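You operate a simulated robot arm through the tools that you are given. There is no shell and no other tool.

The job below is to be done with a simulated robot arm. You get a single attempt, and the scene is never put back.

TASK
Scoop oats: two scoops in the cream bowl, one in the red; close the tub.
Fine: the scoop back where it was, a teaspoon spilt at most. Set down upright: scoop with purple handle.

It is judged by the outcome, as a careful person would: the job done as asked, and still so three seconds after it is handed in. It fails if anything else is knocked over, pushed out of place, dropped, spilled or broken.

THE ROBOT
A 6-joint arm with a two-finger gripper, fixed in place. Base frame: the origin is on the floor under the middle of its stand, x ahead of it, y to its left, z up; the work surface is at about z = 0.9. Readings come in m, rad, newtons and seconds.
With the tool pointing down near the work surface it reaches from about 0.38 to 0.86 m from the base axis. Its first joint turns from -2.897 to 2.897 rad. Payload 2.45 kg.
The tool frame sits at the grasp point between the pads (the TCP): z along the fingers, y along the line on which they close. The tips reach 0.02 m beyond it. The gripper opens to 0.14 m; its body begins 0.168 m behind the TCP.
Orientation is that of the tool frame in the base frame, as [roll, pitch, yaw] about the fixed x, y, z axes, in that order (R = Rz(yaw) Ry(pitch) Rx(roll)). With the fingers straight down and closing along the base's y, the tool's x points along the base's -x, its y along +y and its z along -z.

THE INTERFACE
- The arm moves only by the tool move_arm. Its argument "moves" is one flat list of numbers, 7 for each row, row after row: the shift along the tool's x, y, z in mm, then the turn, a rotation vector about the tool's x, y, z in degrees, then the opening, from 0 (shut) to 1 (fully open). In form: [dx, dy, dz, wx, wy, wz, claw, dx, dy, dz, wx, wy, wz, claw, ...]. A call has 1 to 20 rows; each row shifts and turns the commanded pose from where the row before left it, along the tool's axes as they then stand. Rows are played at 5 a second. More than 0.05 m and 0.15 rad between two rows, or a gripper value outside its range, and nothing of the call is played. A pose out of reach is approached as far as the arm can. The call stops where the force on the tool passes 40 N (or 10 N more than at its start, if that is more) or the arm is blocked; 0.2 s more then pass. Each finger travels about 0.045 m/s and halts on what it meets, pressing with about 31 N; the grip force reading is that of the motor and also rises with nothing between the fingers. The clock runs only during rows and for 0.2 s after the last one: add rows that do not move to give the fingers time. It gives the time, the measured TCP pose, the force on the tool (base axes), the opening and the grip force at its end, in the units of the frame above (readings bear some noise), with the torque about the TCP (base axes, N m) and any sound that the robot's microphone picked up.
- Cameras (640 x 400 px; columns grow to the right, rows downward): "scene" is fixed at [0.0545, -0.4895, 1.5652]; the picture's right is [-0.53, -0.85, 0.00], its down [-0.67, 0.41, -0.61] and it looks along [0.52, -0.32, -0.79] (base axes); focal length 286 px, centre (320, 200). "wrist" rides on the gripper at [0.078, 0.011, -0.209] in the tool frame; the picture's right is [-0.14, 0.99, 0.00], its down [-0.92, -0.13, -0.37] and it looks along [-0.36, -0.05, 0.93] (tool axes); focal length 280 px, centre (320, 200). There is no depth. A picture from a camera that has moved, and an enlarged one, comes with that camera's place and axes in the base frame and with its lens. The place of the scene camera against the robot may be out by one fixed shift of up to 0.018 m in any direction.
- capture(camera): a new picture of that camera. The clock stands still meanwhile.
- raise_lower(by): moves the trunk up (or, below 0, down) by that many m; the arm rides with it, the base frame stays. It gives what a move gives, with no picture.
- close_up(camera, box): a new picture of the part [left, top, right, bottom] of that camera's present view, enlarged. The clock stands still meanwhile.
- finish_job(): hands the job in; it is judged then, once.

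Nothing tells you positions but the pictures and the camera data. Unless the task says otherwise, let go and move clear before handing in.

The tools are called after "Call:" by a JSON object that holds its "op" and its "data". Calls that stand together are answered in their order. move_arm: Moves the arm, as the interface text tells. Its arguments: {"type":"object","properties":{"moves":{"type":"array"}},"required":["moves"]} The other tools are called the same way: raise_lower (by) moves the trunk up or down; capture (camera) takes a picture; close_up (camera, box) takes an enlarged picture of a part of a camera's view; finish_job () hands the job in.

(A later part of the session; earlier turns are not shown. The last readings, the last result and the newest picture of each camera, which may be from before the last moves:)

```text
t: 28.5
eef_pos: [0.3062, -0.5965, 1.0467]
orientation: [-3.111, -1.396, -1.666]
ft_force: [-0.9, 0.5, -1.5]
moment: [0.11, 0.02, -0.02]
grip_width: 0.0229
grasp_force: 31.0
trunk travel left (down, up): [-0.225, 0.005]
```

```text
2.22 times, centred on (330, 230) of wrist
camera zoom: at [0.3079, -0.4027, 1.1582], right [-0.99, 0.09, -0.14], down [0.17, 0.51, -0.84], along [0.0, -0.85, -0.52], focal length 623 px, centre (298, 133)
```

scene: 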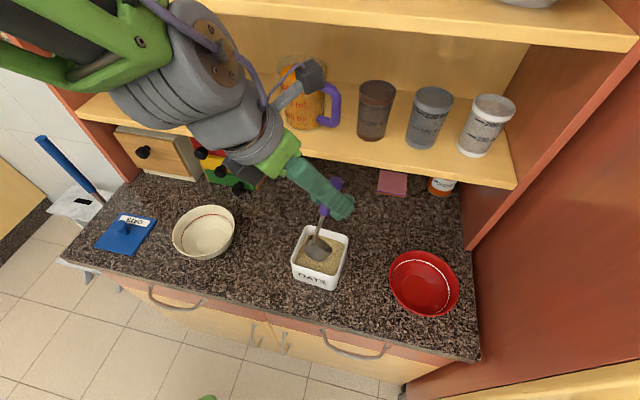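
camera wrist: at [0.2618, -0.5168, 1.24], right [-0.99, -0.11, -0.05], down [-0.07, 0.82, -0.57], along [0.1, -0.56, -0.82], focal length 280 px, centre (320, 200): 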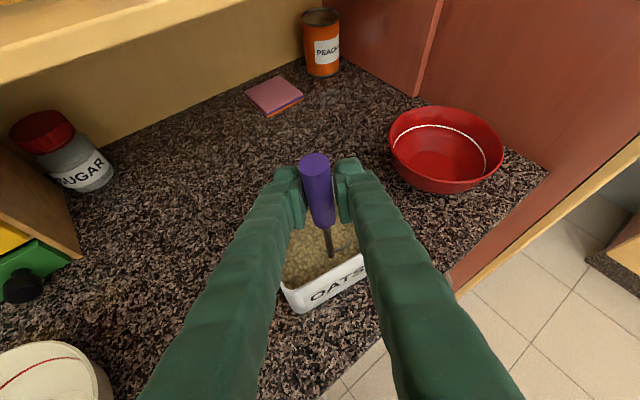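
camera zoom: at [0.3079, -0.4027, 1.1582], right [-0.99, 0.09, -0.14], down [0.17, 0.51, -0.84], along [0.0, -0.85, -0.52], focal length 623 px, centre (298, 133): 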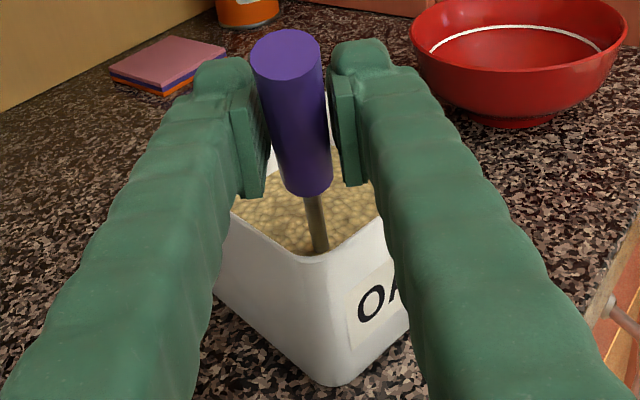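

No limit was hit this time: turning further off the arm's plane is the free direction. The cup is level and buried at the tub's centre, so I'll lift it straight up slowly and look inside.

Call:
{"op": "move_arm", "data": {"moves": [8, 0, -1.4, 0, 0, 0, 0, 8, 0, -1.4, 0, 0, 0, 0, 8, 0, -1.4, 0, 0, 0, 0, 8, 0, -1.4, 0, 0, 0, 0, 10, 0, -1.8, 0, 0, 0, 0, 10, 0, -1.8, 0, 0, 0, 0, 10, 0, -1.8, 0, 0, 0, 0, 10, 0, -1.8, 0, 0, 0, 0, 0, 0, 0, 0, 0, 0, 0]}}

Call:
{"op": "close_up", "data": {"camera": "scene", "box": [240, 180, 380, 300]}}

Call:
{"op": "close_up", "data": {"camera": "wrist", "box": [260, 140, 400, 320]}}

```text
t: 30.5
eef_pos: [0.3062, -0.5965, 1.1186]
orientation: [-3.116, -1.395, -1.661]
ft_force: [-0.4, -0.4, -1.9]
moment: [0.07, 0.02, 0.0]
grip_width: 0.0232
grasp_force: 31.1
trunk travel left (down, up): [-0.225, 0.005]
```

```text
3.33 times, centred on (310, 240) of scene
camera zoom: at [0.0545, -0.4895, 1.5652], right [-0.53, -0.85, 0.0], down [-0.67, 0.41, -0.61], along [0.52, -0.32, -0.79], focal length 954 px, centre (353, 67)
```

zoom: 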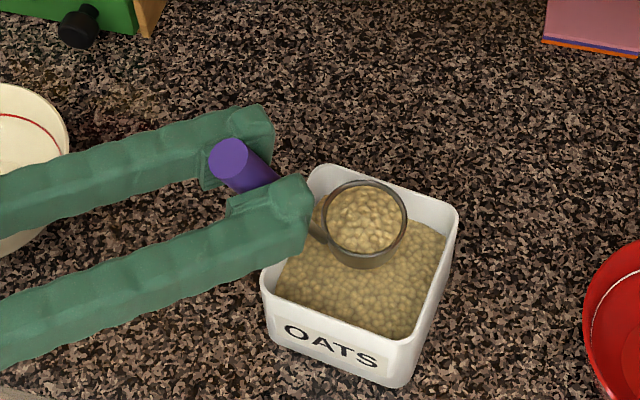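

```text
2.22 times, centred on (330, 230) of wrist
camera zoom: at [0.3073, -0.4026, 1.2322], right [-0.99, 0.09, -0.14], down [0.17, 0.51, -0.84], along [0.0, -0.85, -0.52], focal length 623 px, centre (298, 133)
```

zoom: 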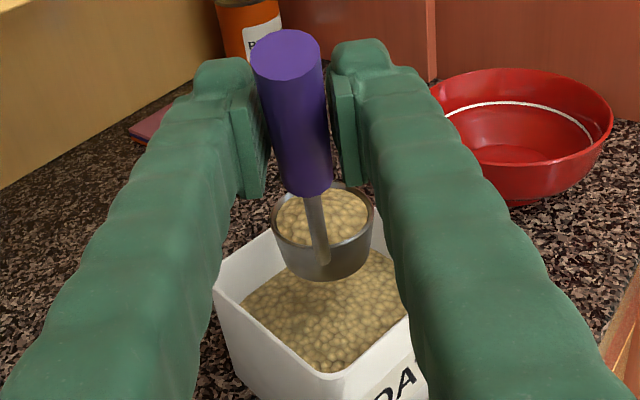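

The cup came up full and nicely heaped, with nothing spilt. I'll lift clear of the tub and carry it level towards the cream bowl at about (0.524, -0.453), turning the tool slightly as I go.

Call:
{"op": "move_arm", "data": {"moves": [10, 0, -1.8, 0, 0, 0, 0, 10, 0, -1.8, 0, 0, 0, 0, 10, 0, -1.8, 0, 0, 0, 0, -1.6, -8, -9.2, 0.65, 0, -0.12, 0, -3.2, -15.9, -18.3, 1.29, 0, -0.23, 0, -3.2, -16.3, -17.9, 1.29, 0, -0.23, 0, -3.1, -16.7, -17.5, 1.29, 0, -0.23, 0, -3.0, -17.0, -17.1, 1.29, 0, -0.23, 0, -1.6, -8, -9.2, 0.65, 0, -0.12, 0, 0, 0, 0, 0, 0, 0, 0]}}

Call:
{"op": "capture", "data": {"camera": "scene"}}

Call:
{"op": "capture", "data": {"camera": "wrist"}}

```text
t: 32.7
eef_pos: [0.3901, -0.5065, 1.1478]
orientation: [-3.116, -1.394, -1.546]
ft_force: [-0.2, 0.2, -0.9]
moment: [0.07, 0.01, 0.01]
grip_width: 0.0231
grasp_force: 31.4
trunk travel left (down, up): [-0.225, 0.005]
```

```text
taken
```

scene: 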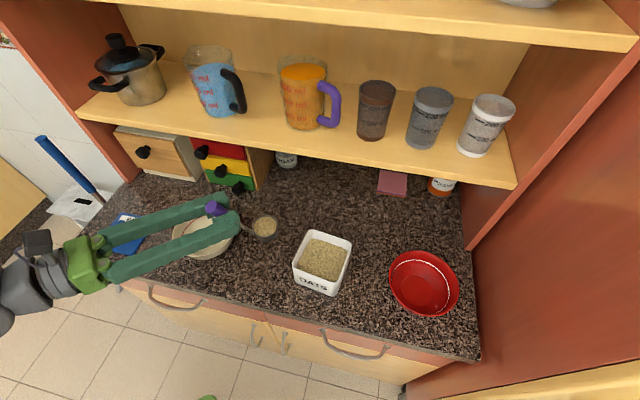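

```text
taken
camera wrist: at [0.3684, -0.3149, 1.261], right [-0.99, -0.03, -0.14], down [0.11, 0.53, -0.84], along [0.1, -0.85, -0.52], focal length 280 px, centre (320, 200)
```

wrist: 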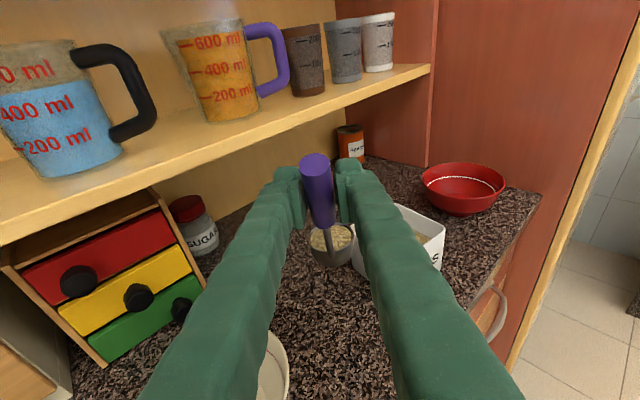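

The cup is still full and level. I'll finish the carry to the cream bowl.

Call:
{"op": "move_arm", "data": {"moves": [-1.4, -9, -8, 0.65, 0, -0.12, 0, -2.8, -18.1, -16.1, 1.29, 0, -0.23, 0, -2.7, -18.5, -15.6, 1.29, 0, -0.23, 0, -2.7, -18.9, -15.1, 1.29, 0, -0.23, 0, -2.6, -19.3, -14.6, 1.29, 0, -0.23, 0, -2.5, -19.7, -14.1, 1.29, 0, -0.23, 0, -2.4, -20.1, -13.6, 1.29, 0, -0.23, 0, -1.2, -10.2, -6.6, 0.65, 0, -0.12, 0, 0, 0, 0, 0, 0, 0, 0]}}

Call:
{"op": "capture", "data": {"camera": "scene"}}

Call:
{"op": "capture", "data": {"camera": "wrist"}}

Call:
{"op": "close_up", "data": {"camera": "scene", "box": [150, 180, 270, 280]}}

```text
t: 34.7
eef_pos: [0.5104, -0.3878, 1.1504]
orientation: [-3.119, -1.396, -1.383]
ft_force: [0.5, 0.2, -1.1]
moment: [0.06, 0.02, -0.04]
grip_width: 0.0229
grasp_force: 31.2
trunk travel left (down, up): [-0.225, 0.005]
```

```text
taken
```

scene: 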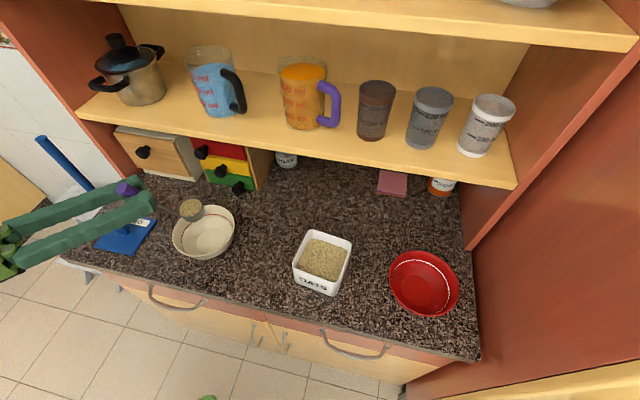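

```text
taken
camera wrist: at [0.4595, -0.2006, 1.263], right [-0.97, -0.18, -0.14], down [0.02, 0.54, -0.84], along [0.23, -0.82, -0.52], focal length 280 px, centre (320, 200)
```

wrist: 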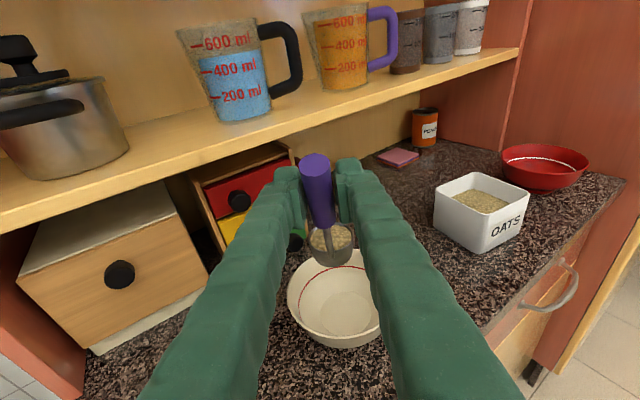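

```text
4.00 times, centred on (210, 230) of scene
camera zoom: at [0.0545, -0.4895, 1.5652], right [-0.53, -0.85, 0.0], down [-0.67, 0.41, -0.61], along [0.52, -0.32, -0.79], focal length 1145 px, centre (760, 80)
```

zoom: 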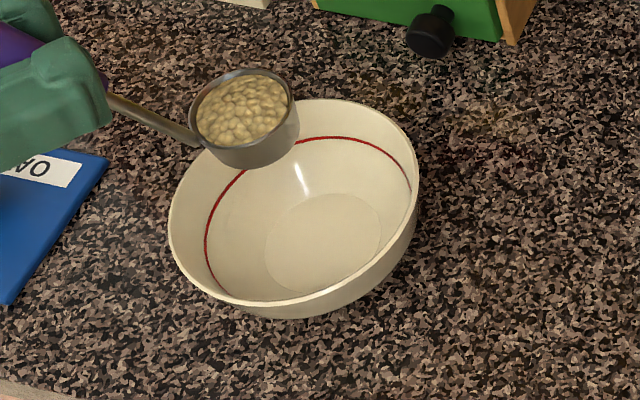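

The cup hangs over the cream bowl's centre, full and level. I'll lower it slightly and begin rolling it sideways about its own rim centre, checking after 30° that the arm follows.

Call:
{"op": "move_arm", "data": {"moves": [-8, -1.8, 1.4, 0, 0, 0, 0, -8, -1.8, 1.4, 0, 0, 0, 0, -0.3, 9, 0, 0, 0, 6, 0, -0.3, 9, 0, 0, 0, 6, 0, -0.3, 9, 0, 0, 0, 6, 0, -0.3, 9, 0, 0, 0, 6, 0, 0, 0, 0, 0, 0, 0, 0]}}

Call:
{"op": "close_up", "data": {"camera": "scene", "box": [120, 160, 280, 280]}}

```text
t: 36.3
eef_pos: [0.4801, -0.3929, 1.1267]
orientation: [-1.975, -1.115, -2.564]
ft_force: [0.5, 0.2, -1.6]
moment: [0.07, 0.08, 0.0]
grip_width: 0.0229
grasp_force: 31.2
trunk travel left (down, up): [-0.225, 0.005]
```

```text
3.33 times, centred on (200, 220) of scene
camera zoom: at [0.0545, -0.4895, 1.5652], right [-0.53, -0.85, 0.0], down [-0.67, 0.41, -0.61], along [0.52, -0.32, -0.79], focal length 954 px, centre (720, 133)
```

zoom: 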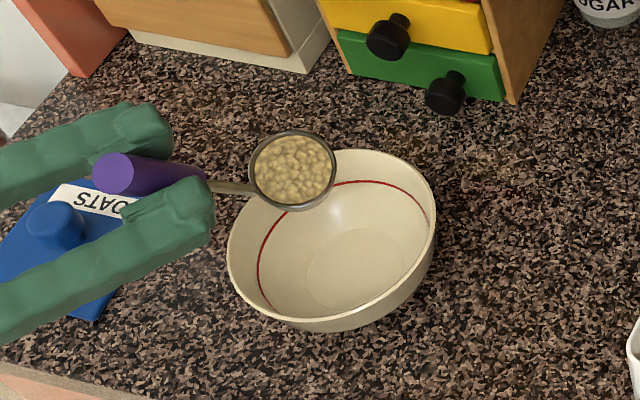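

It follows the roll exactly (24° now) and nothing has fallen yet. Continuing the roll to 60° over the bowl.

Call:
{"op": "move_arm", "data": {"moves": [-0.3, 9, 0, 0, 0, 6, 0, -0.3, 9, 0, 0, 0, 6, 0, -0.3, 9, 0, 0, 0, 6, 0, -0.3, 9, 0, 0, 0, 6, 0, -0.3, 9, 0, 0, 0, 6, 0, -0.3, 9, 0, 0, 0, 6, 0, 0, 0, 0, 0, 0, 0, 0]}}

Call:
{"op": "close_up", "data": {"camera": "scene", "box": [120, 160, 280, 280]}}

```text
t: 37.9
eef_pos: [0.4384, -0.3951, 1.093]
orientation: [-1.771, -0.509, -2.832]
ft_force: [-0.5, 0.6, -0.3]
moment: [0.05, 0.08, 0.02]
grip_width: 0.0229
grasp_force: 30.8
trunk travel left (down, up): [-0.225, 0.005]
```

```text
3.33 times, centred on (200, 220) of scene
camera zoom: at [0.0545, -0.4895, 1.5652], right [-0.53, -0.85, 0.0], down [-0.67, 0.41, -0.61], along [0.52, -0.32, -0.79], focal length 954 px, centre (720, 133)
```

zoom: 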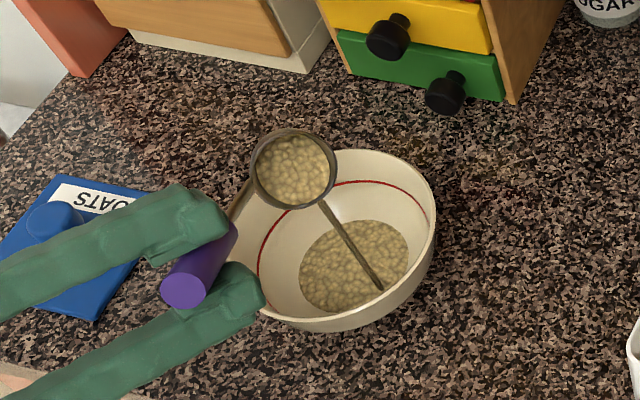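

The oats are flowing out in a neat stream into the bowl, landing a bit towards its right side. I'll shift the cup 1 cm back to centre the stream and keep rolling to empty it.

Call:
{"op": "move_arm", "data": {"moves": [-4.7, 6.5, 0, 0, 0, 6, 0, -4.7, 6.5, 0, 0, 0, 6, 0, -0.3, 9, 0, 0, 0, 6, 0, -0.3, 9, 0, 0, 0, 6, 0, -0.3, 9, 0, 0, 0, 6, 0, -0.3, 9, 0, 0, 0, 6, 0, 0, 0, 0, 0, 0, 0, 0]}}

Call:
{"op": "close_up", "data": {"camera": "scene", "box": [120, 160, 280, 280]}}

```text
t: 39.5
eef_pos: [0.4346, -0.3871, 1.0431]
orientation: [-1.748, 0.109, -2.949]
ft_force: [0.2, -1.1, -1.7]
moment: [0.05, 0.13, 0.01]
grip_width: 0.0229
grasp_force: 31.3
trunk travel left (down, up): [-0.225, 0.005]
```

```text
3.33 times, centred on (200, 220) of scene
camera zoom: at [0.0545, -0.4895, 1.5652], right [-0.53, -0.85, 0.0], down [-0.67, 0.41, -0.61], along [0.52, -0.32, -0.79], focal length 954 px, centre (720, 133)
```

zoom: 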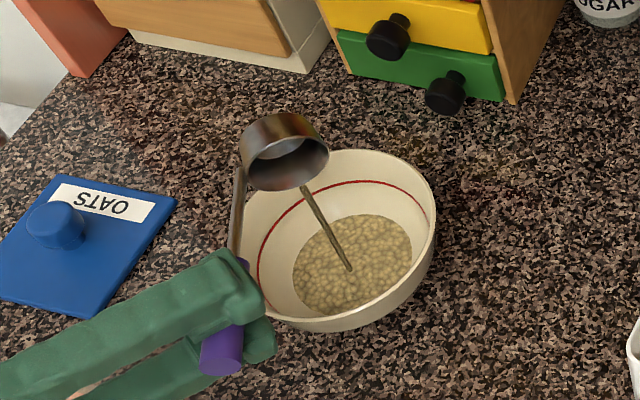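

It's nearly empty at 96°. A little more roll and a pause will let the last oats drop.

Call:
{"op": "move_arm", "data": {"moves": [-0.3, 9, 0, 0, 0, 6, 0, -0.3, 9, 0, 0, 0, 6, 0, -0.3, 9, 0, 0, 0, 6, 0, -0.3, 9, 0, 0, 0, 6, 0, 0, 0, 0, 0, 0, 0, 0, 0, 0, 0, 0, 0, 0, 0, 0, 0, 0, 0, 0, 0, 0]}}

Call:
{"op": "close_up", "data": {"camera": "scene", "box": [120, 160, 280, 280]}}

```text
t: 41.1
eef_pos: [0.4447, -0.3773, 1.0094]
orientation: [-1.772, 0.518, -3.033]
ft_force: [0.3, -0.5, -1.1]
moment: [0.12, 0.11, -0.01]
grip_width: 0.0229
grasp_force: 31.4
trunk travel left (down, up): [-0.225, 0.005]
```

```text
3.33 times, centred on (200, 220) of scene
camera zoom: at [0.0545, -0.4895, 1.5652], right [-0.53, -0.85, 0.0], down [-0.67, 0.41, -0.61], along [0.52, -0.32, -0.79], focal length 954 px, centre (720, 133)
```

zoom: 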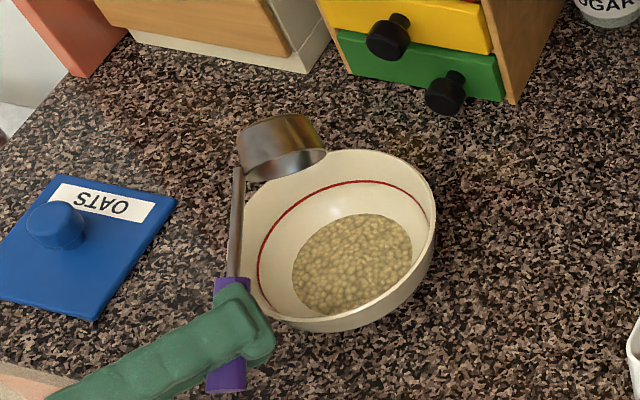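

The first scoop is in the cream bowl, with no spill. Rolling the scoop back upright over the bowl now.

Call:
{"op": "move_arm", "data": {"moves": [-1, -11.9, 0, 0, 0, -8, 0, -1, -11.9, 0, 0, 0, -8, 0, -1, -11.9, 0, 0, 0, -8, 0, -1, -11.9, 0, 0, 0, -8, 0, -1, -11.9, 0, 0, 0, -8, 0, -1, -11.9, 0, 0, 0, -8, 0, -1, -11.9, 0, 0, 0, -8, 0, -1, -11.9, 0, 0, 0, -8, 0, -1, -11.9, 0, 0, 0, -8, 0, -1, -11.9, 0, 0, 0, -8, 0, -1, -11.9, 0, 0, 0, -8, 0, -1, -11.9, 0, 0, 0, -8, 0, -1, -11.9, 0, 0, 0, -8, 0, -1, -11.9, 0, 0, 0, -8, 0, -1, -11.9, 0, 0, 0, -8, 0, 0, 0, 0, 0, 0, 0, 0]}}

Call:
{"op": "capture", "data": {"camera": "wrist"}}

Call:
{"op": "close_up", "data": {"camera": "wrist", "box": [400, 140, 560, 260]}}

Call:
{"op": "close_up", "data": {"camera": "scene", "box": [260, 210, 380, 310]}}

```text
t: 44.5
eef_pos: [0.5219, -0.3837, 1.1332]
orientation: [-3.128, -1.396, -1.376]
ft_force: [-0.5, 0.4, -0.7]
moment: [0.09, 0.01, -0.01]
grip_width: 0.0228
grasp_force: 31.3
trunk travel left (down, up): [-0.225, 0.005]
```

```text
taken
camera wrist: at [0.4719, -0.1976, 1.2459], right [-0.97, -0.18, -0.14], down [0.02, 0.54, -0.84], along [0.23, -0.82, -0.52], focal length 280 px, centre (320, 200)
```

wrist: 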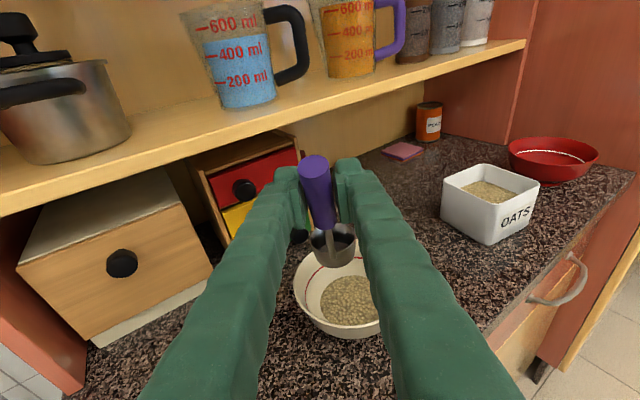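

```text
3.33 times, centred on (480, 200) of wrist
camera zoom: at [0.4719, -0.1976, 1.2459], right [-0.97, -0.18, -0.14], down [0.02, 0.54, -0.84], along [0.23, -0.82, -0.52], focal length 935 px, centre (-213, 200)
```

zoom: 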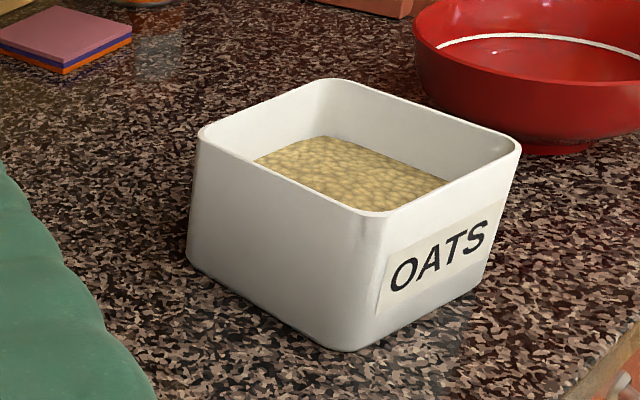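

```text
4.00 times, centred on (320, 260) of scene
camera zoom: at [0.0545, -0.4895, 1.5652], right [-0.53, -0.85, 0.0], down [-0.67, 0.41, -0.61], along [0.52, -0.32, -0.79], focal length 1145 px, centre (320, -40)
```

zoom: 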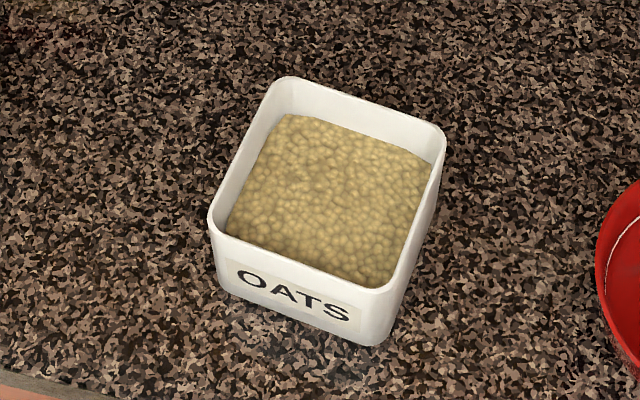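

The scoop is upright and empty again. From this view the tub sits at about (0.301, -0.666) after the nudge, turned about 5° from where it was. I'll go back over it, holding the tool well off the arm's plane, which is the free side.

Call:
{"op": "move_arm", "data": {"moves": [3.4, 19.5, 12.3, -1.284, 0, 0.227, 0, 3.5, 19.1, 12.7, -1.284, 0, 0.227, 0, 3.5, 18.8, 13.1, -1.284, 0, 0.227, 0, 3.6, 18.4, 13.6, -1.284, 0, 0.227, 0, 3.7, 18.0, 14.0, -1.284, 0, 0.227, 0, 3.8, 17.7, 14.4, -1.284, 0, 0.227, 0, 3.8, 17.3, 14.8, -1.284, 0, 0.227, 0, 3.9, 16.9, 15.2, -1.284, 0, 0.227, 0, 4.0, 16.5, 15.7, -1.284, 0, 0.227, 0, 4.1, 16.2, 16.1, -1.284, 0, 0.227, 0, 4.1, 15.8, 16.4, -1.284, 0, 0.227, 0, 4.2, 15.4, 16.8, -1.284, 0, 0.227, 0, 4.3, 15.1, 17.2, -1.284, 0, 0.227, 0, 0, 0, 0, 0, 0, 0, 0]}}

Call:
{"op": "close_up", "data": {"camera": "scene", "box": [240, 190, 380, 310]}}

Call:
{"op": "close_up", "data": {"camera": "wrist", "box": [260, 140, 400, 320]}}

```text
t: 47.5
eef_pos: [0.3113, -0.599, 1.1492]
orientation: [-3.115, -1.396, -1.683]
ft_force: [0.1, -0.6, -1.7]
moment: [0.11, 0.02, 0.02]
grip_width: 0.0225
grasp_force: 31.1
trunk travel left (down, up): [-0.225, 0.005]
```

```text
3.33 times, centred on (310, 250) of scene
camera zoom: at [0.0545, -0.4895, 1.5652], right [-0.53, -0.85, 0.0], down [-0.67, 0.41, -0.61], along [0.52, -0.32, -0.79], focal length 954 px, centre (353, 33)
```

zoom: 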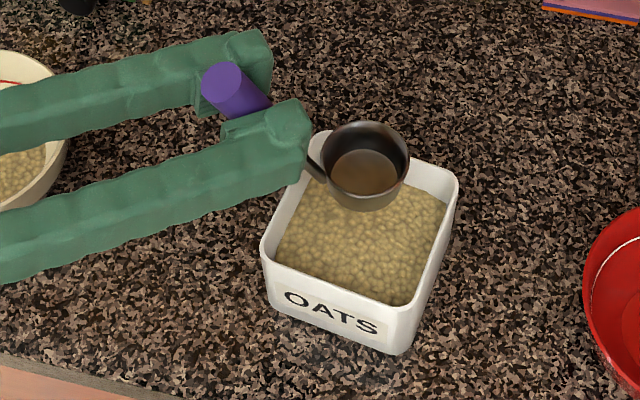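

```text
2.22 times, centred on (330, 230) of wrist
camera zoom: at [0.3168, -0.4063, 1.2611], right [-0.98, 0.11, -0.14], down [0.18, 0.51, -0.84], along [-0.02, -0.85, -0.52], focal length 623 px, centre (298, 133)
```

zoom: 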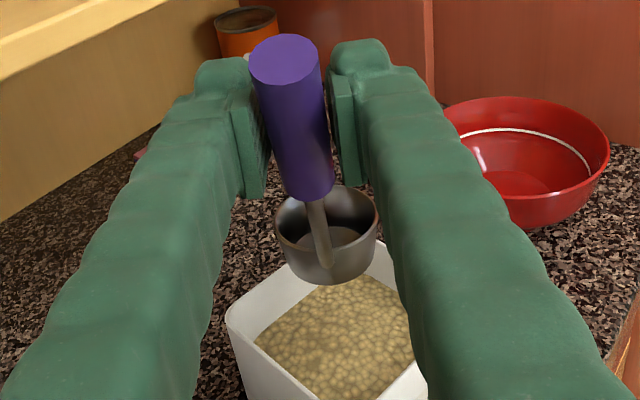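

The cup is centred over the tub at z ≈ 1.05. I'll tilt it forward 36° above the oats and check that the arm follows before dipping.

Call:
{"op": "move_arm", "data": {"moves": [8.0, 0, 7.4, 0, -6, 0, 0, 7.7, 0, 7.5, 0, -6, 0, 0, 7.6, 0, 7.5, 0, -6, 0, 0, 7.4, 0, 7.6, 0, -6, 0, 0, 7.2, 0, 7.7, 0, -6, 0, 0, 7.0, 0, 7.9, 0, -6, 0, 0, 0, 0, 0, 0, 0, 0, 0]}}

Call:
{"op": "close_up", "data": {"camera": "scene", "box": [240, 190, 380, 310]}}

```text
t: 49.1
eef_pos: [0.3061, -0.6582, 1.1706]
orientation: [-3.134, -0.766, -1.66]
ft_force: [0.3, 0.5, -1.1]
moment: [-0.03, 0.01, -0.02]
grip_width: 0.0226
grasp_force: 31.0
trunk travel left (down, up): [-0.225, 0.005]
```

```text
3.33 times, centred on (310, 250) of scene
camera zoom: at [0.0545, -0.4895, 1.5652], right [-0.53, -0.85, 0.0], down [-0.67, 0.41, -0.61], along [0.52, -0.32, -0.79], focal length 954 px, centre (353, 33)
```

zoom: 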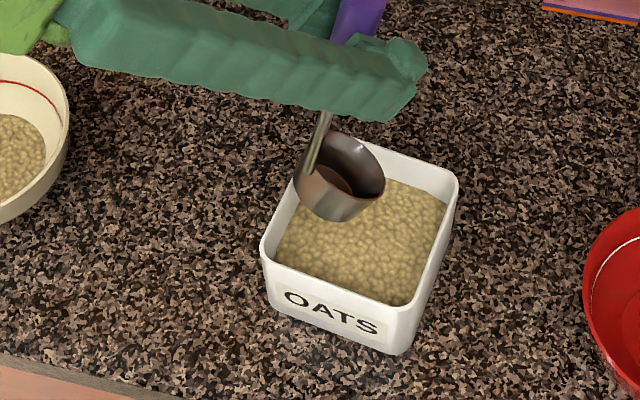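

The arm followed without hitting a limit. Now I'll lower the tilted cup into the oats, then sweep forward while levelling.

Call:
{"op": "move_arm", "data": {"moves": [-12.2, 0, 12.6, 0, 0, 0, 0, -12.2, 0, 12.6, 0, 0, 0, 0, -12.2, 0, 12.6, 0, 0, 0, 0, -12.2, 0, 12.6, 0, 0, 0, 0, -12.2, 0, 12.6, 0, 0, 0, 0, -12.2, 0, 12.6, 0, 0, 0, 0, 0, 0, 0, 0, 0, 0, 0]}}

Call:
{"op": "close_up", "data": {"camera": "scene", "box": [240, 190, 380, 310]}}

```text
t: 50.7
eef_pos: [0.3069, -0.6584, 1.0644]
orientation: [-3.134, -0.766, -1.661]
ft_force: [0.2, 0.6, -1.1]
moment: [-0.04, 0.02, -0.02]
grip_width: 0.0225
grasp_force: 31.2
trunk travel left (down, up): [-0.225, 0.005]
```

```text
3.33 times, centred on (310, 250) of scene
camera zoom: at [0.0545, -0.4895, 1.5652], right [-0.53, -0.85, 0.0], down [-0.67, 0.41, -0.61], along [0.52, -0.32, -0.79], focal length 954 px, centre (353, 33)
```

zoom: 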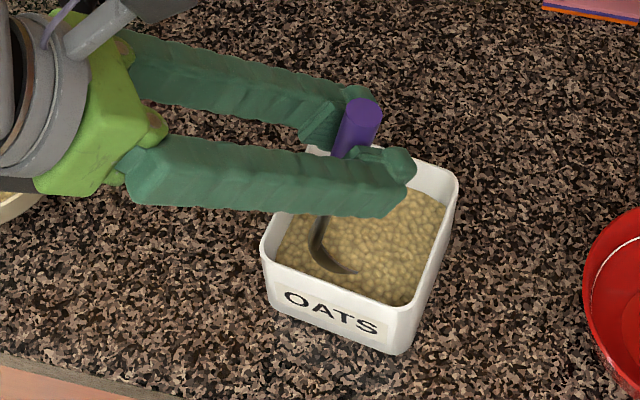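

Most of the cup is under the surface and it's tracking well. Now the levelling sweep.

Call:
{"op": "move_arm", "data": {"moves": [-6.8, 0, -6.1, 0, 6, 0, 0, -7.1, 0, -5.8, 0, 6, 0, 0, -7.3, 0, -5.6, 0, 6, 0, 0, -7.7, 0, -5.4, 0, 6, 0, 0, -8.0, 0, -5.3, 0, 6, 0, 0, -8.3, 0, -5.1, 0, 6, 0, 0, 0, 0, 0, 0, 0, 0, 0]}}

Call:
{"op": "close_up", "data": {"camera": "scene", "box": [240, 190, 380, 310]}}

Call:
{"op": "close_up", "data": {"camera": "wrist", "box": [260, 140, 400, 320]}}

```text
t: 52.3
eef_pos: [0.3126, -0.607, 1.0433]
orientation: [-3.111, -1.395, -1.685]
ft_force: [0.0, -0.2, -1.8]
moment: [0.06, -0.04, 0.0]
grip_width: 0.0226
grasp_force: 31.4
trunk travel left (down, up): [-0.225, 0.005]
```

```text
3.33 times, centred on (310, 250) of scene
camera zoom: at [0.0545, -0.4895, 1.5652], right [-0.53, -0.85, 0.0], down [-0.67, 0.41, -0.61], along [0.52, -0.32, -0.79], focal length 954 px, centre (353, 33)
```

zoom: 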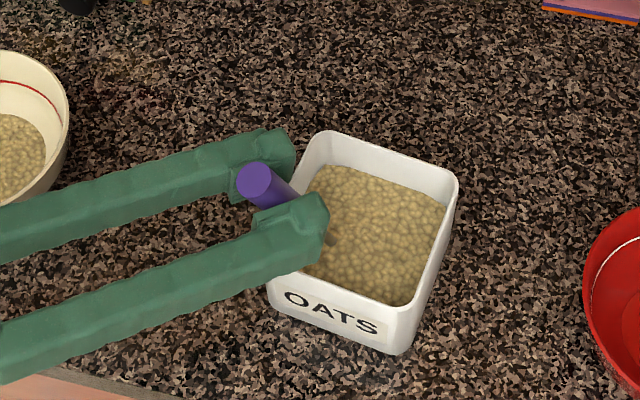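

```text
2.22 times, centred on (330, 230) of wrist
camera zoom: at [0.3168, -0.4142, 1.1559], right [-0.98, 0.11, -0.14], down [0.18, 0.51, -0.84], along [-0.02, -0.85, -0.52], focal length 623 px, centre (298, 133)
```

zoom: 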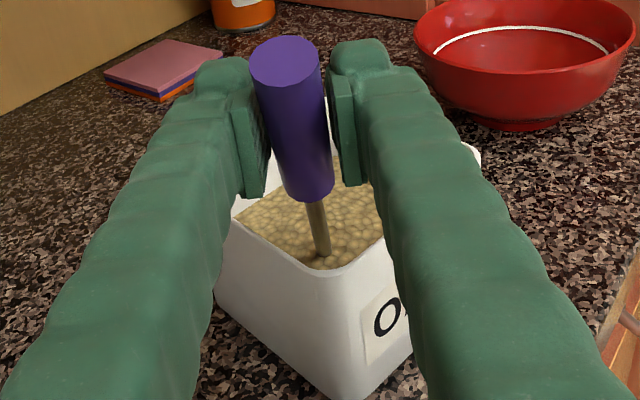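

The tub stayed put this time and the cup is level and buried. Lifting it straight up.

Call:
{"op": "move_arm", "data": {"moves": [8, 0, -1.4, 0, 0, 0, 0, 8, 0, -1.4, 0, 0, 0, 0, 8, 0, -1.4, 0, 0, 0, 0, 10, 0, -1.8, 0, 0, 0, 0, 12, 0, -2.1, 0, 0, 0, 0, 12, 0, -2.1, 0, 0, 0, 0, 12, 0, -2.1, 0, 0, 0, 0, 12, 0, -2.1, 0, 0, 0, 0, 12, 0, -2.1, 0, 0, 0, 0, 12, 0, -2.1, 0, 0, 0, 0, 0, 0, 0, 0, 0, 0, 0]}}

Call:
{"op": "close_up", "data": {"camera": "scene", "box": [240, 190, 380, 310]}}

Call:
{"op": "close_up", "data": {"camera": "wrist", "box": [260, 140, 400, 320]}}

```text
t: 54.7
eef_pos: [0.3118, -0.6077, 1.152]
orientation: [-3.116, -1.393, -1.68]
ft_force: [-0.4, -0.2, -1.1]
moment: [0.09, 0.0, -0.01]
grip_width: 0.0226
grasp_force: 31.4
trunk travel left (down, up): [-0.225, 0.005]
```

```text
3.33 times, centred on (310, 250) of scene
camera zoom: at [0.0545, -0.4895, 1.5652], right [-0.53, -0.85, 0.0], down [-0.67, 0.41, -0.61], along [0.52, -0.32, -0.79], focal length 954 px, centre (353, 33)
```

zoom: 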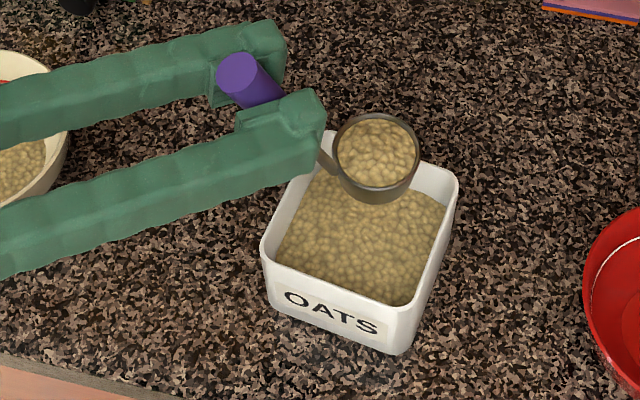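

```text
2.22 times, centred on (330, 230) of wrist
camera zoom: at [0.3165, -0.4147, 1.2645], right [-0.98, 0.11, -0.14], down [0.18, 0.51, -0.84], along [-0.02, -0.85, -0.52], focal length 623 px, centre (298, 133)
```

zoom: 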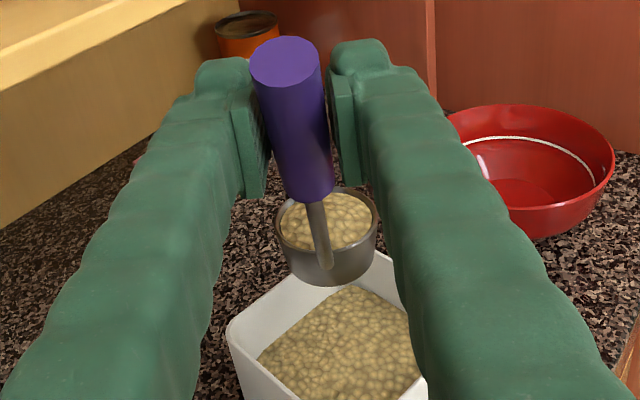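

The second scoop is full as well. I'll carry it level to the cream bowl, aiming slightly left of its centre because the stream lands about 2–4 cm to the right of the cup.

Call:
{"op": "move_arm", "data": {"moves": [-1.7, -7.3, -8.5, 0.59, 0, -0.1, 0, -1.7, -7.3, -8.5, 0.59, 0, -0.1, 0, -3.5, -14.9, -16.8, 1.182, 0, -0.21, 0, -3.4, -15.2, -16.4, 1.182, 0, -0.21, 0, -3.4, -15.5, -16.1, 1.182, 0, -0.21, 0, -3.3, -15.8, -15.8, 1.182, 0, -0.21, 0, -3.2, -16.2, -15.4, 1.182, 0, -0.21, 0, -3.2, -16.5, -15.1, 1.182, 0, -0.21, 0, -3.1, -16.8, -14.7, 1.182, 0, -0.21, 0, -3.1, -17.1, -14.4, 1.182, 0, -0.21, 0, -3.0, -17.4, -14.0, 1.182, 0, -0.21, 0, -2.9, -17.7, -13.7, 1.182, 0, -0.21, 0, -2.9, -18.0, -13.3, 1.182, 0, -0.21, 0, -2.8, -18.3, -13.0, 1.182, 0, -0.21, 0, -1.4, -9.3, -6.4, 0.59, 0, -0.1, 0, -1.4, -9.3, -6.3, 0.59, 0, -0.1, 0, 0, 0, 0, 0, 0, 0, 0]}}

Call:
{"op": "close_up", "data": {"camera": "scene", "box": [120, 160, 280, 280]}}

Call:
{"op": "capture", "data": {"camera": "wrist"}}

```text
t: 58.3
eef_pos: [0.5328, -0.3813, 1.1461]
orientation: [-3.113, -1.397, -1.393]
ft_force: [0.4, -0.2, -1.0]
moment: [0.09, 0.01, 0.0]
grip_width: 0.0225
grasp_force: 31.4
trunk travel left (down, up): [-0.225, 0.005]
```

```text
3.33 times, centred on (200, 220) of scene
camera zoom: at [0.0545, -0.4895, 1.5652], right [-0.53, -0.85, 0.0], down [-0.67, 0.41, -0.61], along [0.52, -0.32, -0.79], focal length 954 px, centre (720, 133)
```

zoom: 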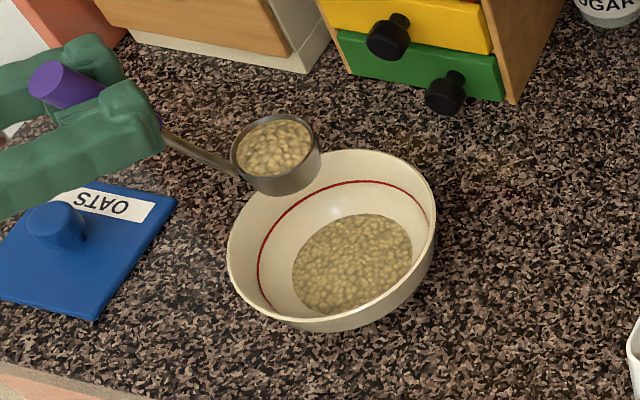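

```text
taken
camera wrist: at [0.4826, -0.1952, 1.2581], right [-0.97, -0.18, -0.14], down [0.02, 0.54, -0.84], along [0.23, -0.82, -0.52], focal length 280 px, centre (320, 200)
```

wrist: 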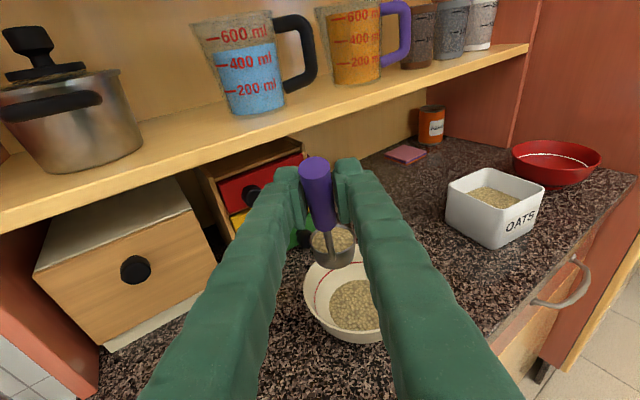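

The full cup is over the left part of the bowl. Lowering slightly, then rolling to pour.

Call:
{"op": "move_arm", "data": {"moves": [-9, 0, 1.6, 0, 0, 0, 0, -0.3, 9, 0, 0, 0, 6, 0, -0.3, 9, 0, 0, 0, 6, 0, -0.3, 9, 0, 0, 0, 6, 0, -0.3, 9, 0, 0, 0, 6, 0, -0.3, 9, 0, 0, 0, 6, 0, -0.3, 9, 0, 0, 0, 6, 0, -0.3, 9, 0, 0, 0, 6, 0, -0.3, 9, 0, 0, 0, 6, 0, -0.3, 9, 0, 0, 0, 6, 0, 0, 0, 0, 0, 0, 0, 0]}}

Call:
{"op": "close_up", "data": {"camera": "scene", "box": [120, 160, 280, 280]}}

```text
t: 60.7
eef_pos: [0.4634, -0.3914, 1.1028]
orientation: [-1.784, -0.61, -2.809]
ft_force: [-0.7, -0.2, -1.6]
moment: [0.05, 0.14, 0.01]
grip_width: 0.0222
grasp_force: 30.6
trunk travel left (down, up): [-0.225, 0.005]
```

```text
3.33 times, centred on (200, 220) of scene
camera zoom: at [0.0545, -0.4895, 1.5652], right [-0.53, -0.85, 0.0], down [-0.67, 0.41, -0.61], along [0.52, -0.32, -0.79], focal length 954 px, centre (720, 133)
```

zoom: 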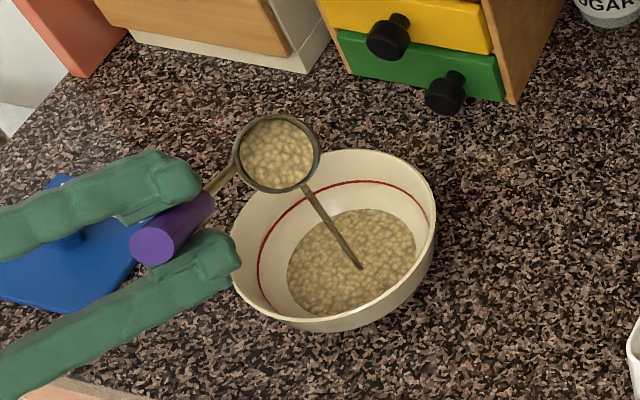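

The stream lands right in the middle of the bowl. Continuing the roll to empty the cup.

Call:
{"op": "move_arm", "data": {"moves": [-0.3, 9, 0, 0, 0, 6, 0, -0.3, 9, 0, 0, 0, 6, 0, -0.3, 9, 0, 0, 0, 6, 0, -0.3, 9, 0, 0, 0, 6, 0, -0.3, 9, 0, 0, 0, 6, 0, -0.3, 9, 0, 0, 0, 6, 0, -0.3, 9, 0, 0, 0, 6, 0, -0.3, 9, 0, 0, 0, 6, 0, -0.3, 9, 0, 0, 0, 6, 0, -0.3, 9, 0, 0, 0, 6, 0, -0.3, 9, 0, 0, 0, 6, 0, 0, 0, 0, 0, 0, 0, 0, 0, 0, 0, 0, 0, 0, 0, 0, 0, 0, 0, 0, 0, 0]}}

Call:
{"op": "close_up", "data": {"camera": "scene", "box": [120, 160, 280, 280]}}

```text
t: 63.7
eef_pos: [0.4532, -0.3766, 1.0093]
orientation: [-1.772, 0.52, -3.035]
ft_force: [0.2, 0.1, -2.1]
moment: [0.09, 0.16, 0.01]
grip_width: 0.022
grasp_force: 30.9
trunk travel left (down, up): [-0.225, 0.005]
```

```text
3.33 times, centred on (200, 220) of scene
camera zoom: at [0.0545, -0.4895, 1.5652], right [-0.53, -0.85, 0.0], down [-0.67, 0.41, -0.61], along [0.52, -0.32, -0.79], focal length 954 px, centre (720, 133)
```

zoom: 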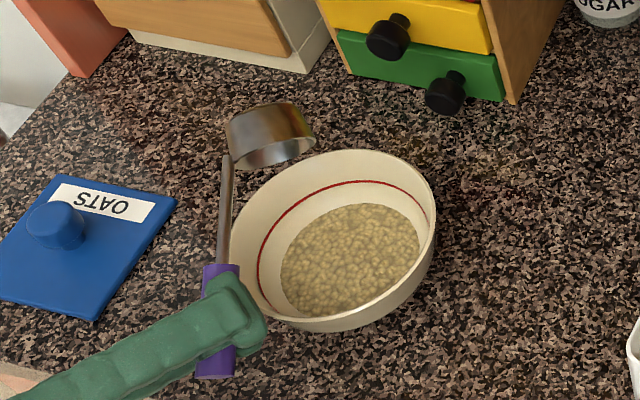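

Two scoops are now in the cream bowl, with no spill visible. Rolling back upright and checking the scoop's seat in the gripper.

Call:
{"op": "move_arm", "data": {"moves": [-1, -11.9, 0, 0, 0, -8, 0, -1, -11.9, 0, 0, 0, -8, 0, -1, -11.9, 0, 0, 0, -8, 0, -1, -11.9, 0, 0, 0, -8, 0, -1, -11.9, 0, 0, 0, -8, 0, -1, -11.9, 0, 0, 0, -8, 0, -1, -11.9, 0, 0, 0, -8, 0, -1, -11.9, 0, 0, 0, -8, 0, -1, -11.9, 0, 0, 0, -8, 0, -1, -11.9, 0, 0, 0, -8, 0, -1, -11.9, 0, 0, 0, -8, 0, -1, -11.9, 0, 0, 0, -8, 0, -1, -11.9, 0, 0, 0, -8, 0, -1, -11.9, 0, 0, 0, -8, 0, -1, -11.9, 0, 0, 0, -8, 0, 0, 0, 0, 0, 0, 0, 0]}}

Call:
{"op": "close_up", "data": {"camera": "wrist", "box": [280, 140, 380, 280]}}

Call:
{"op": "capture", "data": {"camera": "scene"}}

```text
t: 67.1
eef_pos: [0.5331, -0.3812, 1.1359]
orientation: [-3.12, -1.397, -1.379]
ft_force: [-0.1, 0.9, -2.4]
moment: [0.07, 0.0, -0.01]
grip_width: 0.022
grasp_force: 31.2
trunk travel left (down, up): [-0.225, 0.005]
```

```text
2.86 times, centred on (330, 210) of wrist
camera zoom: at [0.4817, -0.1957, 1.2487], right [-0.97, -0.18, -0.14], down [0.02, 0.54, -0.84], along [0.23, -0.82, -0.52], focal length 801 px, centre (291, 171)
```

zoom: 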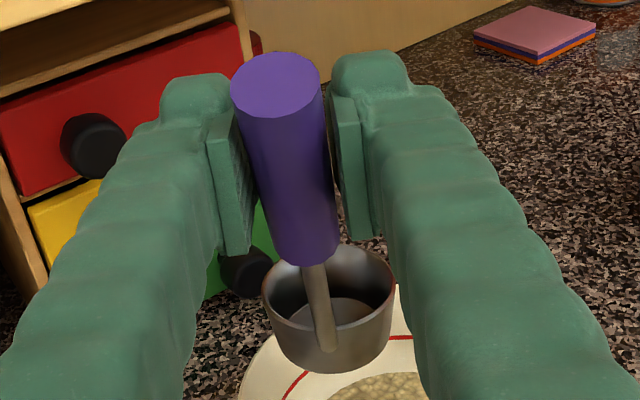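

```text
taken
```

scene: 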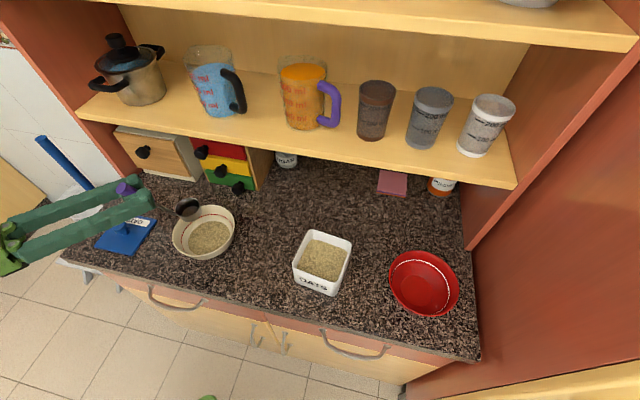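

The scoop has slid about 5 mm down through the grip, so the cup hangs slightly lower; I'll allow for that. Back to the tub for the third scoop.

Call:
{"op": "move_arm", "data": {"moves": [3.6, 20.3, 12.1, -1.303, 0, 0.23, 0, 3.7, 19.9, 12.5, -1.303, 0, 0.23, 0, 3.7, 19.5, 12.9, -1.303, 0, 0.23, 0, 3.8, 19.2, 13.4, -1.303, 0, 0.23, 0, 3.9, 18.8, 13.8, -1.303, 0, 0.23, 0, 4.0, 18.4, 14.3, -1.303, 0, 0.23, 0, 4.0, 18.0, 14.7, -1.303, 0, 0.23, 0, 4.1, 17.6, 15.2, -1.303, 0, 0.23, 0, 4.2, 17.3, 15.6, -1.303, 0, 0.23, 0, 4.3, 16.9, 16.1, -1.303, 0, 0.23, 0, 4.4, 16.5, 16.5, -1.303, 0, 0.23, 0, 4.4, 16.1, 16.9, -1.303, 0, 0.23, 0, 4.5, 15.7, 17.4, -1.303, 0, 0.23, 0, 0, 0, 0, 0, 0, 0, 0]}}

Call:
{"op": "close_up", "data": {"camera": "scene", "box": [240, 190, 380, 310]}}

Call:
{"op": "close_up", "data": {"camera": "wrist", "box": [280, 140, 380, 280]}}

```text
t: 70.1
eef_pos: [0.3129, -0.5986, 1.1522]
orientation: [-3.114, -1.394, -1.69]
ft_force: [-0.1, -0.7, -1.2]
moment: [0.07, -0.02, -0.02]
grip_width: 0.0213
grasp_force: 31.2
trunk travel left (down, up): [-0.225, 0.005]
```

```text
3.33 times, centred on (310, 250) of scene
camera zoom: at [0.0545, -0.4895, 1.5652], right [-0.53, -0.85, 0.0], down [-0.67, 0.41, -0.61], along [0.52, -0.32, -0.79], focal length 954 px, centre (353, 33)
```

zoom: 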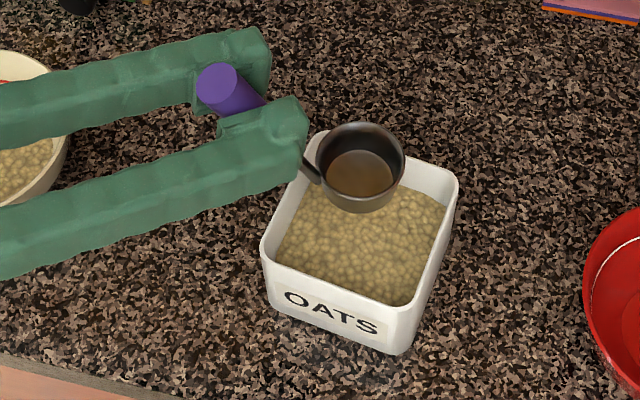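

```text
2.86 times, centred on (330, 210) of wrist
camera zoom: at [0.3175, -0.4048, 1.2652], right [-0.98, 0.11, -0.14], down [0.18, 0.51, -0.84], along [-0.02, -0.85, -0.52], focal length 801 px, centre (291, 171)
```

zoom: 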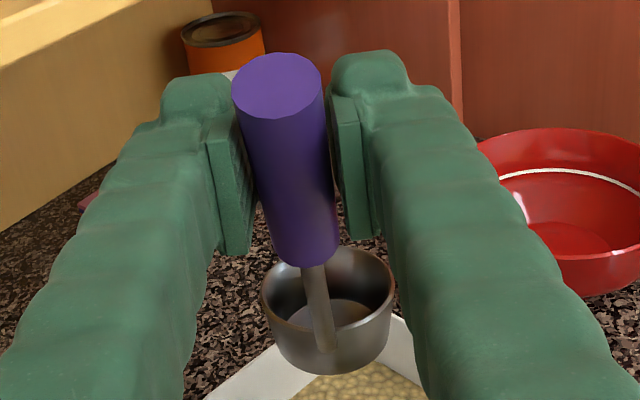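

The cup is centred over the tub again. I'll repeat the same dip, tilting 36° and lowering into the oats.

Call:
{"op": "move_arm", "data": {"moves": [8.3, 0, 8.0, 0, -6, 0, 0, 8.0, 0, 8.0, 0, -6, 0, 0, 7.9, 0, 8.1, 0, -6, 0, 0, 7.7, 0, 8.1, 0, -6, 0, 0, 7.5, 0, 8.2, 0, -6, 0, 0, 7.3, 0, 8.4, 0, -6, 0, 0, -12, 0, 12.5, 0, 0, 0, 0, -12, 0, 12.5, 0, 0, 0, 0, -12, 0, 12.5, 0, 0, 0, 0, -12, 0, 12.5, 0, 0, 0, 0, -12, 0, 12.5, 0, 0, 0, 0, -12, 0, 12.5, 0, 0, 0, 0, 0, 0, 0, 0, 0, 0, 0]}}

Call:
{"op": "close_up", "data": {"camera": "scene", "box": [240, 190, 380, 310]}}

```text
t: 72.9
eef_pos: [0.3052, -0.6578, 1.0704]
orientation: [-3.134, -0.768, -1.667]
ft_force: [0.9, -0.5, -1.9]
moment: [0.0, -0.02, 0.02]
grip_width: 0.0217
grasp_force: 31.3
trunk travel left (down, up): [-0.225, 0.005]
```

```text
3.33 times, centred on (310, 250) of scene
camera zoom: at [0.0545, -0.4895, 1.5652], right [-0.53, -0.85, 0.0], down [-0.67, 0.41, -0.61], along [0.52, -0.32, -0.79], focal length 954 px, centre (353, 33)
```

zoom: 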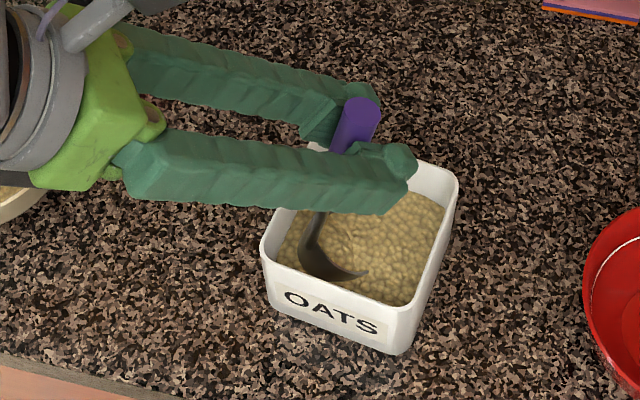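

The cup is in, with the oats level now a bit lower. I'll level with the forward sweep, sinking a few extra millimetres so it fills.

Call:
{"op": "move_arm", "data": {"moves": [-7.9, 0, -5.7, 0, 6, 0, 0, -8.3, 0, -5.5, 0, 6, 0, 0, -8.6, 0, -5.4, 0, 6, 0, 0, -9.1, 0, -5.3, 0, 6, 0, 0, -9.4, 0, -5.4, 0, 6, 0, 0, -9.8, 0, -5.3, 0, 6, 0, 0, 0, 0, 0, 0, 0, 0, 0]}}

Call:
{"op": "close_up", "data": {"camera": "scene", "box": [240, 190, 380, 310]}}

Call:
{"op": "close_up", "data": {"camera": "wrist", "box": [260, 140, 400, 320]}}

```text
t: 74.5
eef_pos: [0.3109, -0.6066, 1.0414]
orientation: [-3.113, -1.397, -1.691]
ft_force: [0.1, -0.6, -0.9]
moment: [0.11, -0.03, -0.06]
grip_width: 0.0217
grasp_force: 30.8
trunk travel left (down, up): [-0.225, 0.005]
```

```text
3.33 times, centred on (310, 250) of scene
camera zoom: at [0.0545, -0.4895, 1.5652], right [-0.53, -0.85, 0.0], down [-0.67, 0.41, -0.61], along [0.52, -0.32, -0.79], focal length 954 px, centre (353, 33)
```

zoom: 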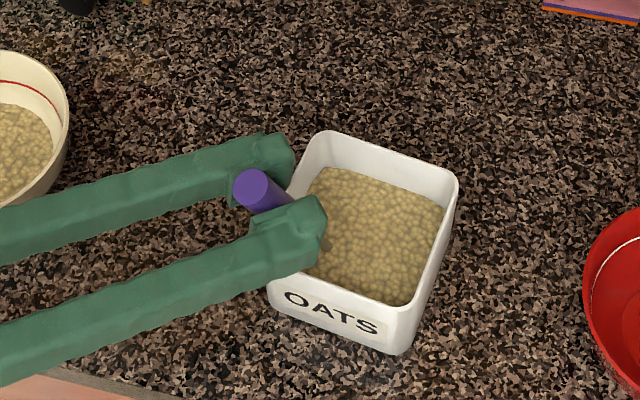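

```text
2.22 times, centred on (330, 230) of wrist
camera zoom: at [0.3171, -0.4123, 1.1548], right [-0.98, 0.11, -0.14], down [0.18, 0.51, -0.84], along [-0.02, -0.85, -0.52], focal length 623 px, centre (298, 133)
```

zoom: 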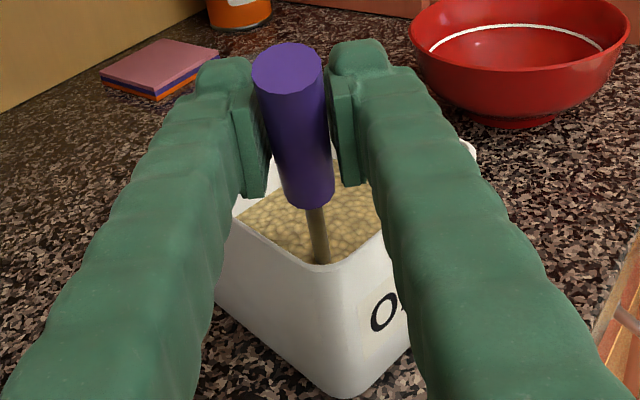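

Buried and level again. Lifting the third scoop.

Call:
{"op": "move_arm", "data": {"moves": [8, 0, -1.4, 0, 0, 0, 0, 8, 0, -1.4, 0, 0, 0, 0, 8, 0, -1.4, 0, 0, 0, 0, 10, 0, -1.8, 0, 0, 0, 0, 12, 0, -2.1, 0, 0, 0, 0, 12, 0, -2.1, 0, 0, 0, 0, 12, 0, -2.1, 0, 0, 0, 0, 12, 0, -2.1, 0, 0, 0, 0, 12, 0, -2.1, 0, 0, 0, 0, 12, 0, -2.1, 0, 0, 0, 0, 12, 0, -2.1, 0, 0, 0, 0, 0, 0, 0, 0, 0, 0, 0]}}

Call:
{"op": "close_up", "data": {"camera": "scene", "box": [240, 190, 380, 310]}}

Call:
{"op": "capture", "data": {"camera": "wrist"}}

```text
t: 77.1
eef_pos: [0.3105, -0.6071, 1.1619]
orientation: [-3.113, -1.393, -1.689]
ft_force: [-0.5, 0.3, -1.3]
moment: [0.06, -0.02, -0.01]
grip_width: 0.0213
grasp_force: 30.9
trunk travel left (down, up): [-0.225, 0.005]
```

```text
3.33 times, centred on (310, 250) of scene
camera zoom: at [0.0545, -0.4895, 1.5652], right [-0.53, -0.85, 0.0], down [-0.67, 0.41, -0.61], along [0.52, -0.32, -0.79], focal length 954 px, centre (353, 33)
```

zoom: 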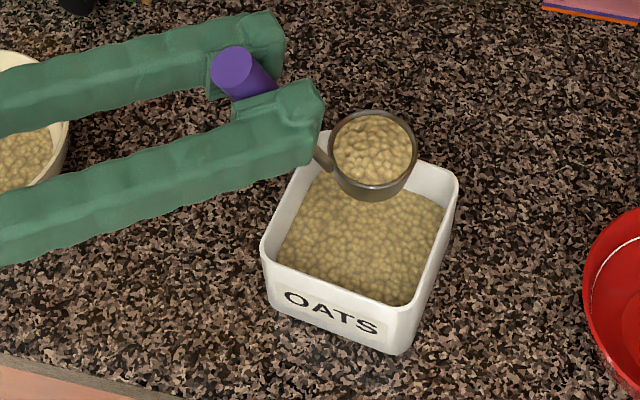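

```text
taken
camera wrist: at [0.3166, -0.4135, 1.2746], right [-0.98, 0.11, -0.14], down [0.18, 0.51, -0.84], along [-0.02, -0.85, -0.52], focal length 280 px, centre (320, 200)
```

wrist: 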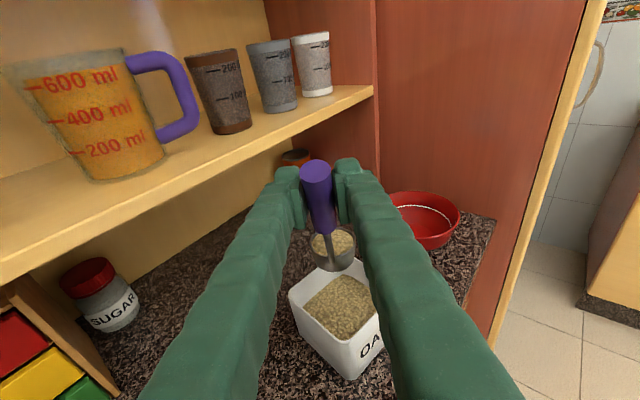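

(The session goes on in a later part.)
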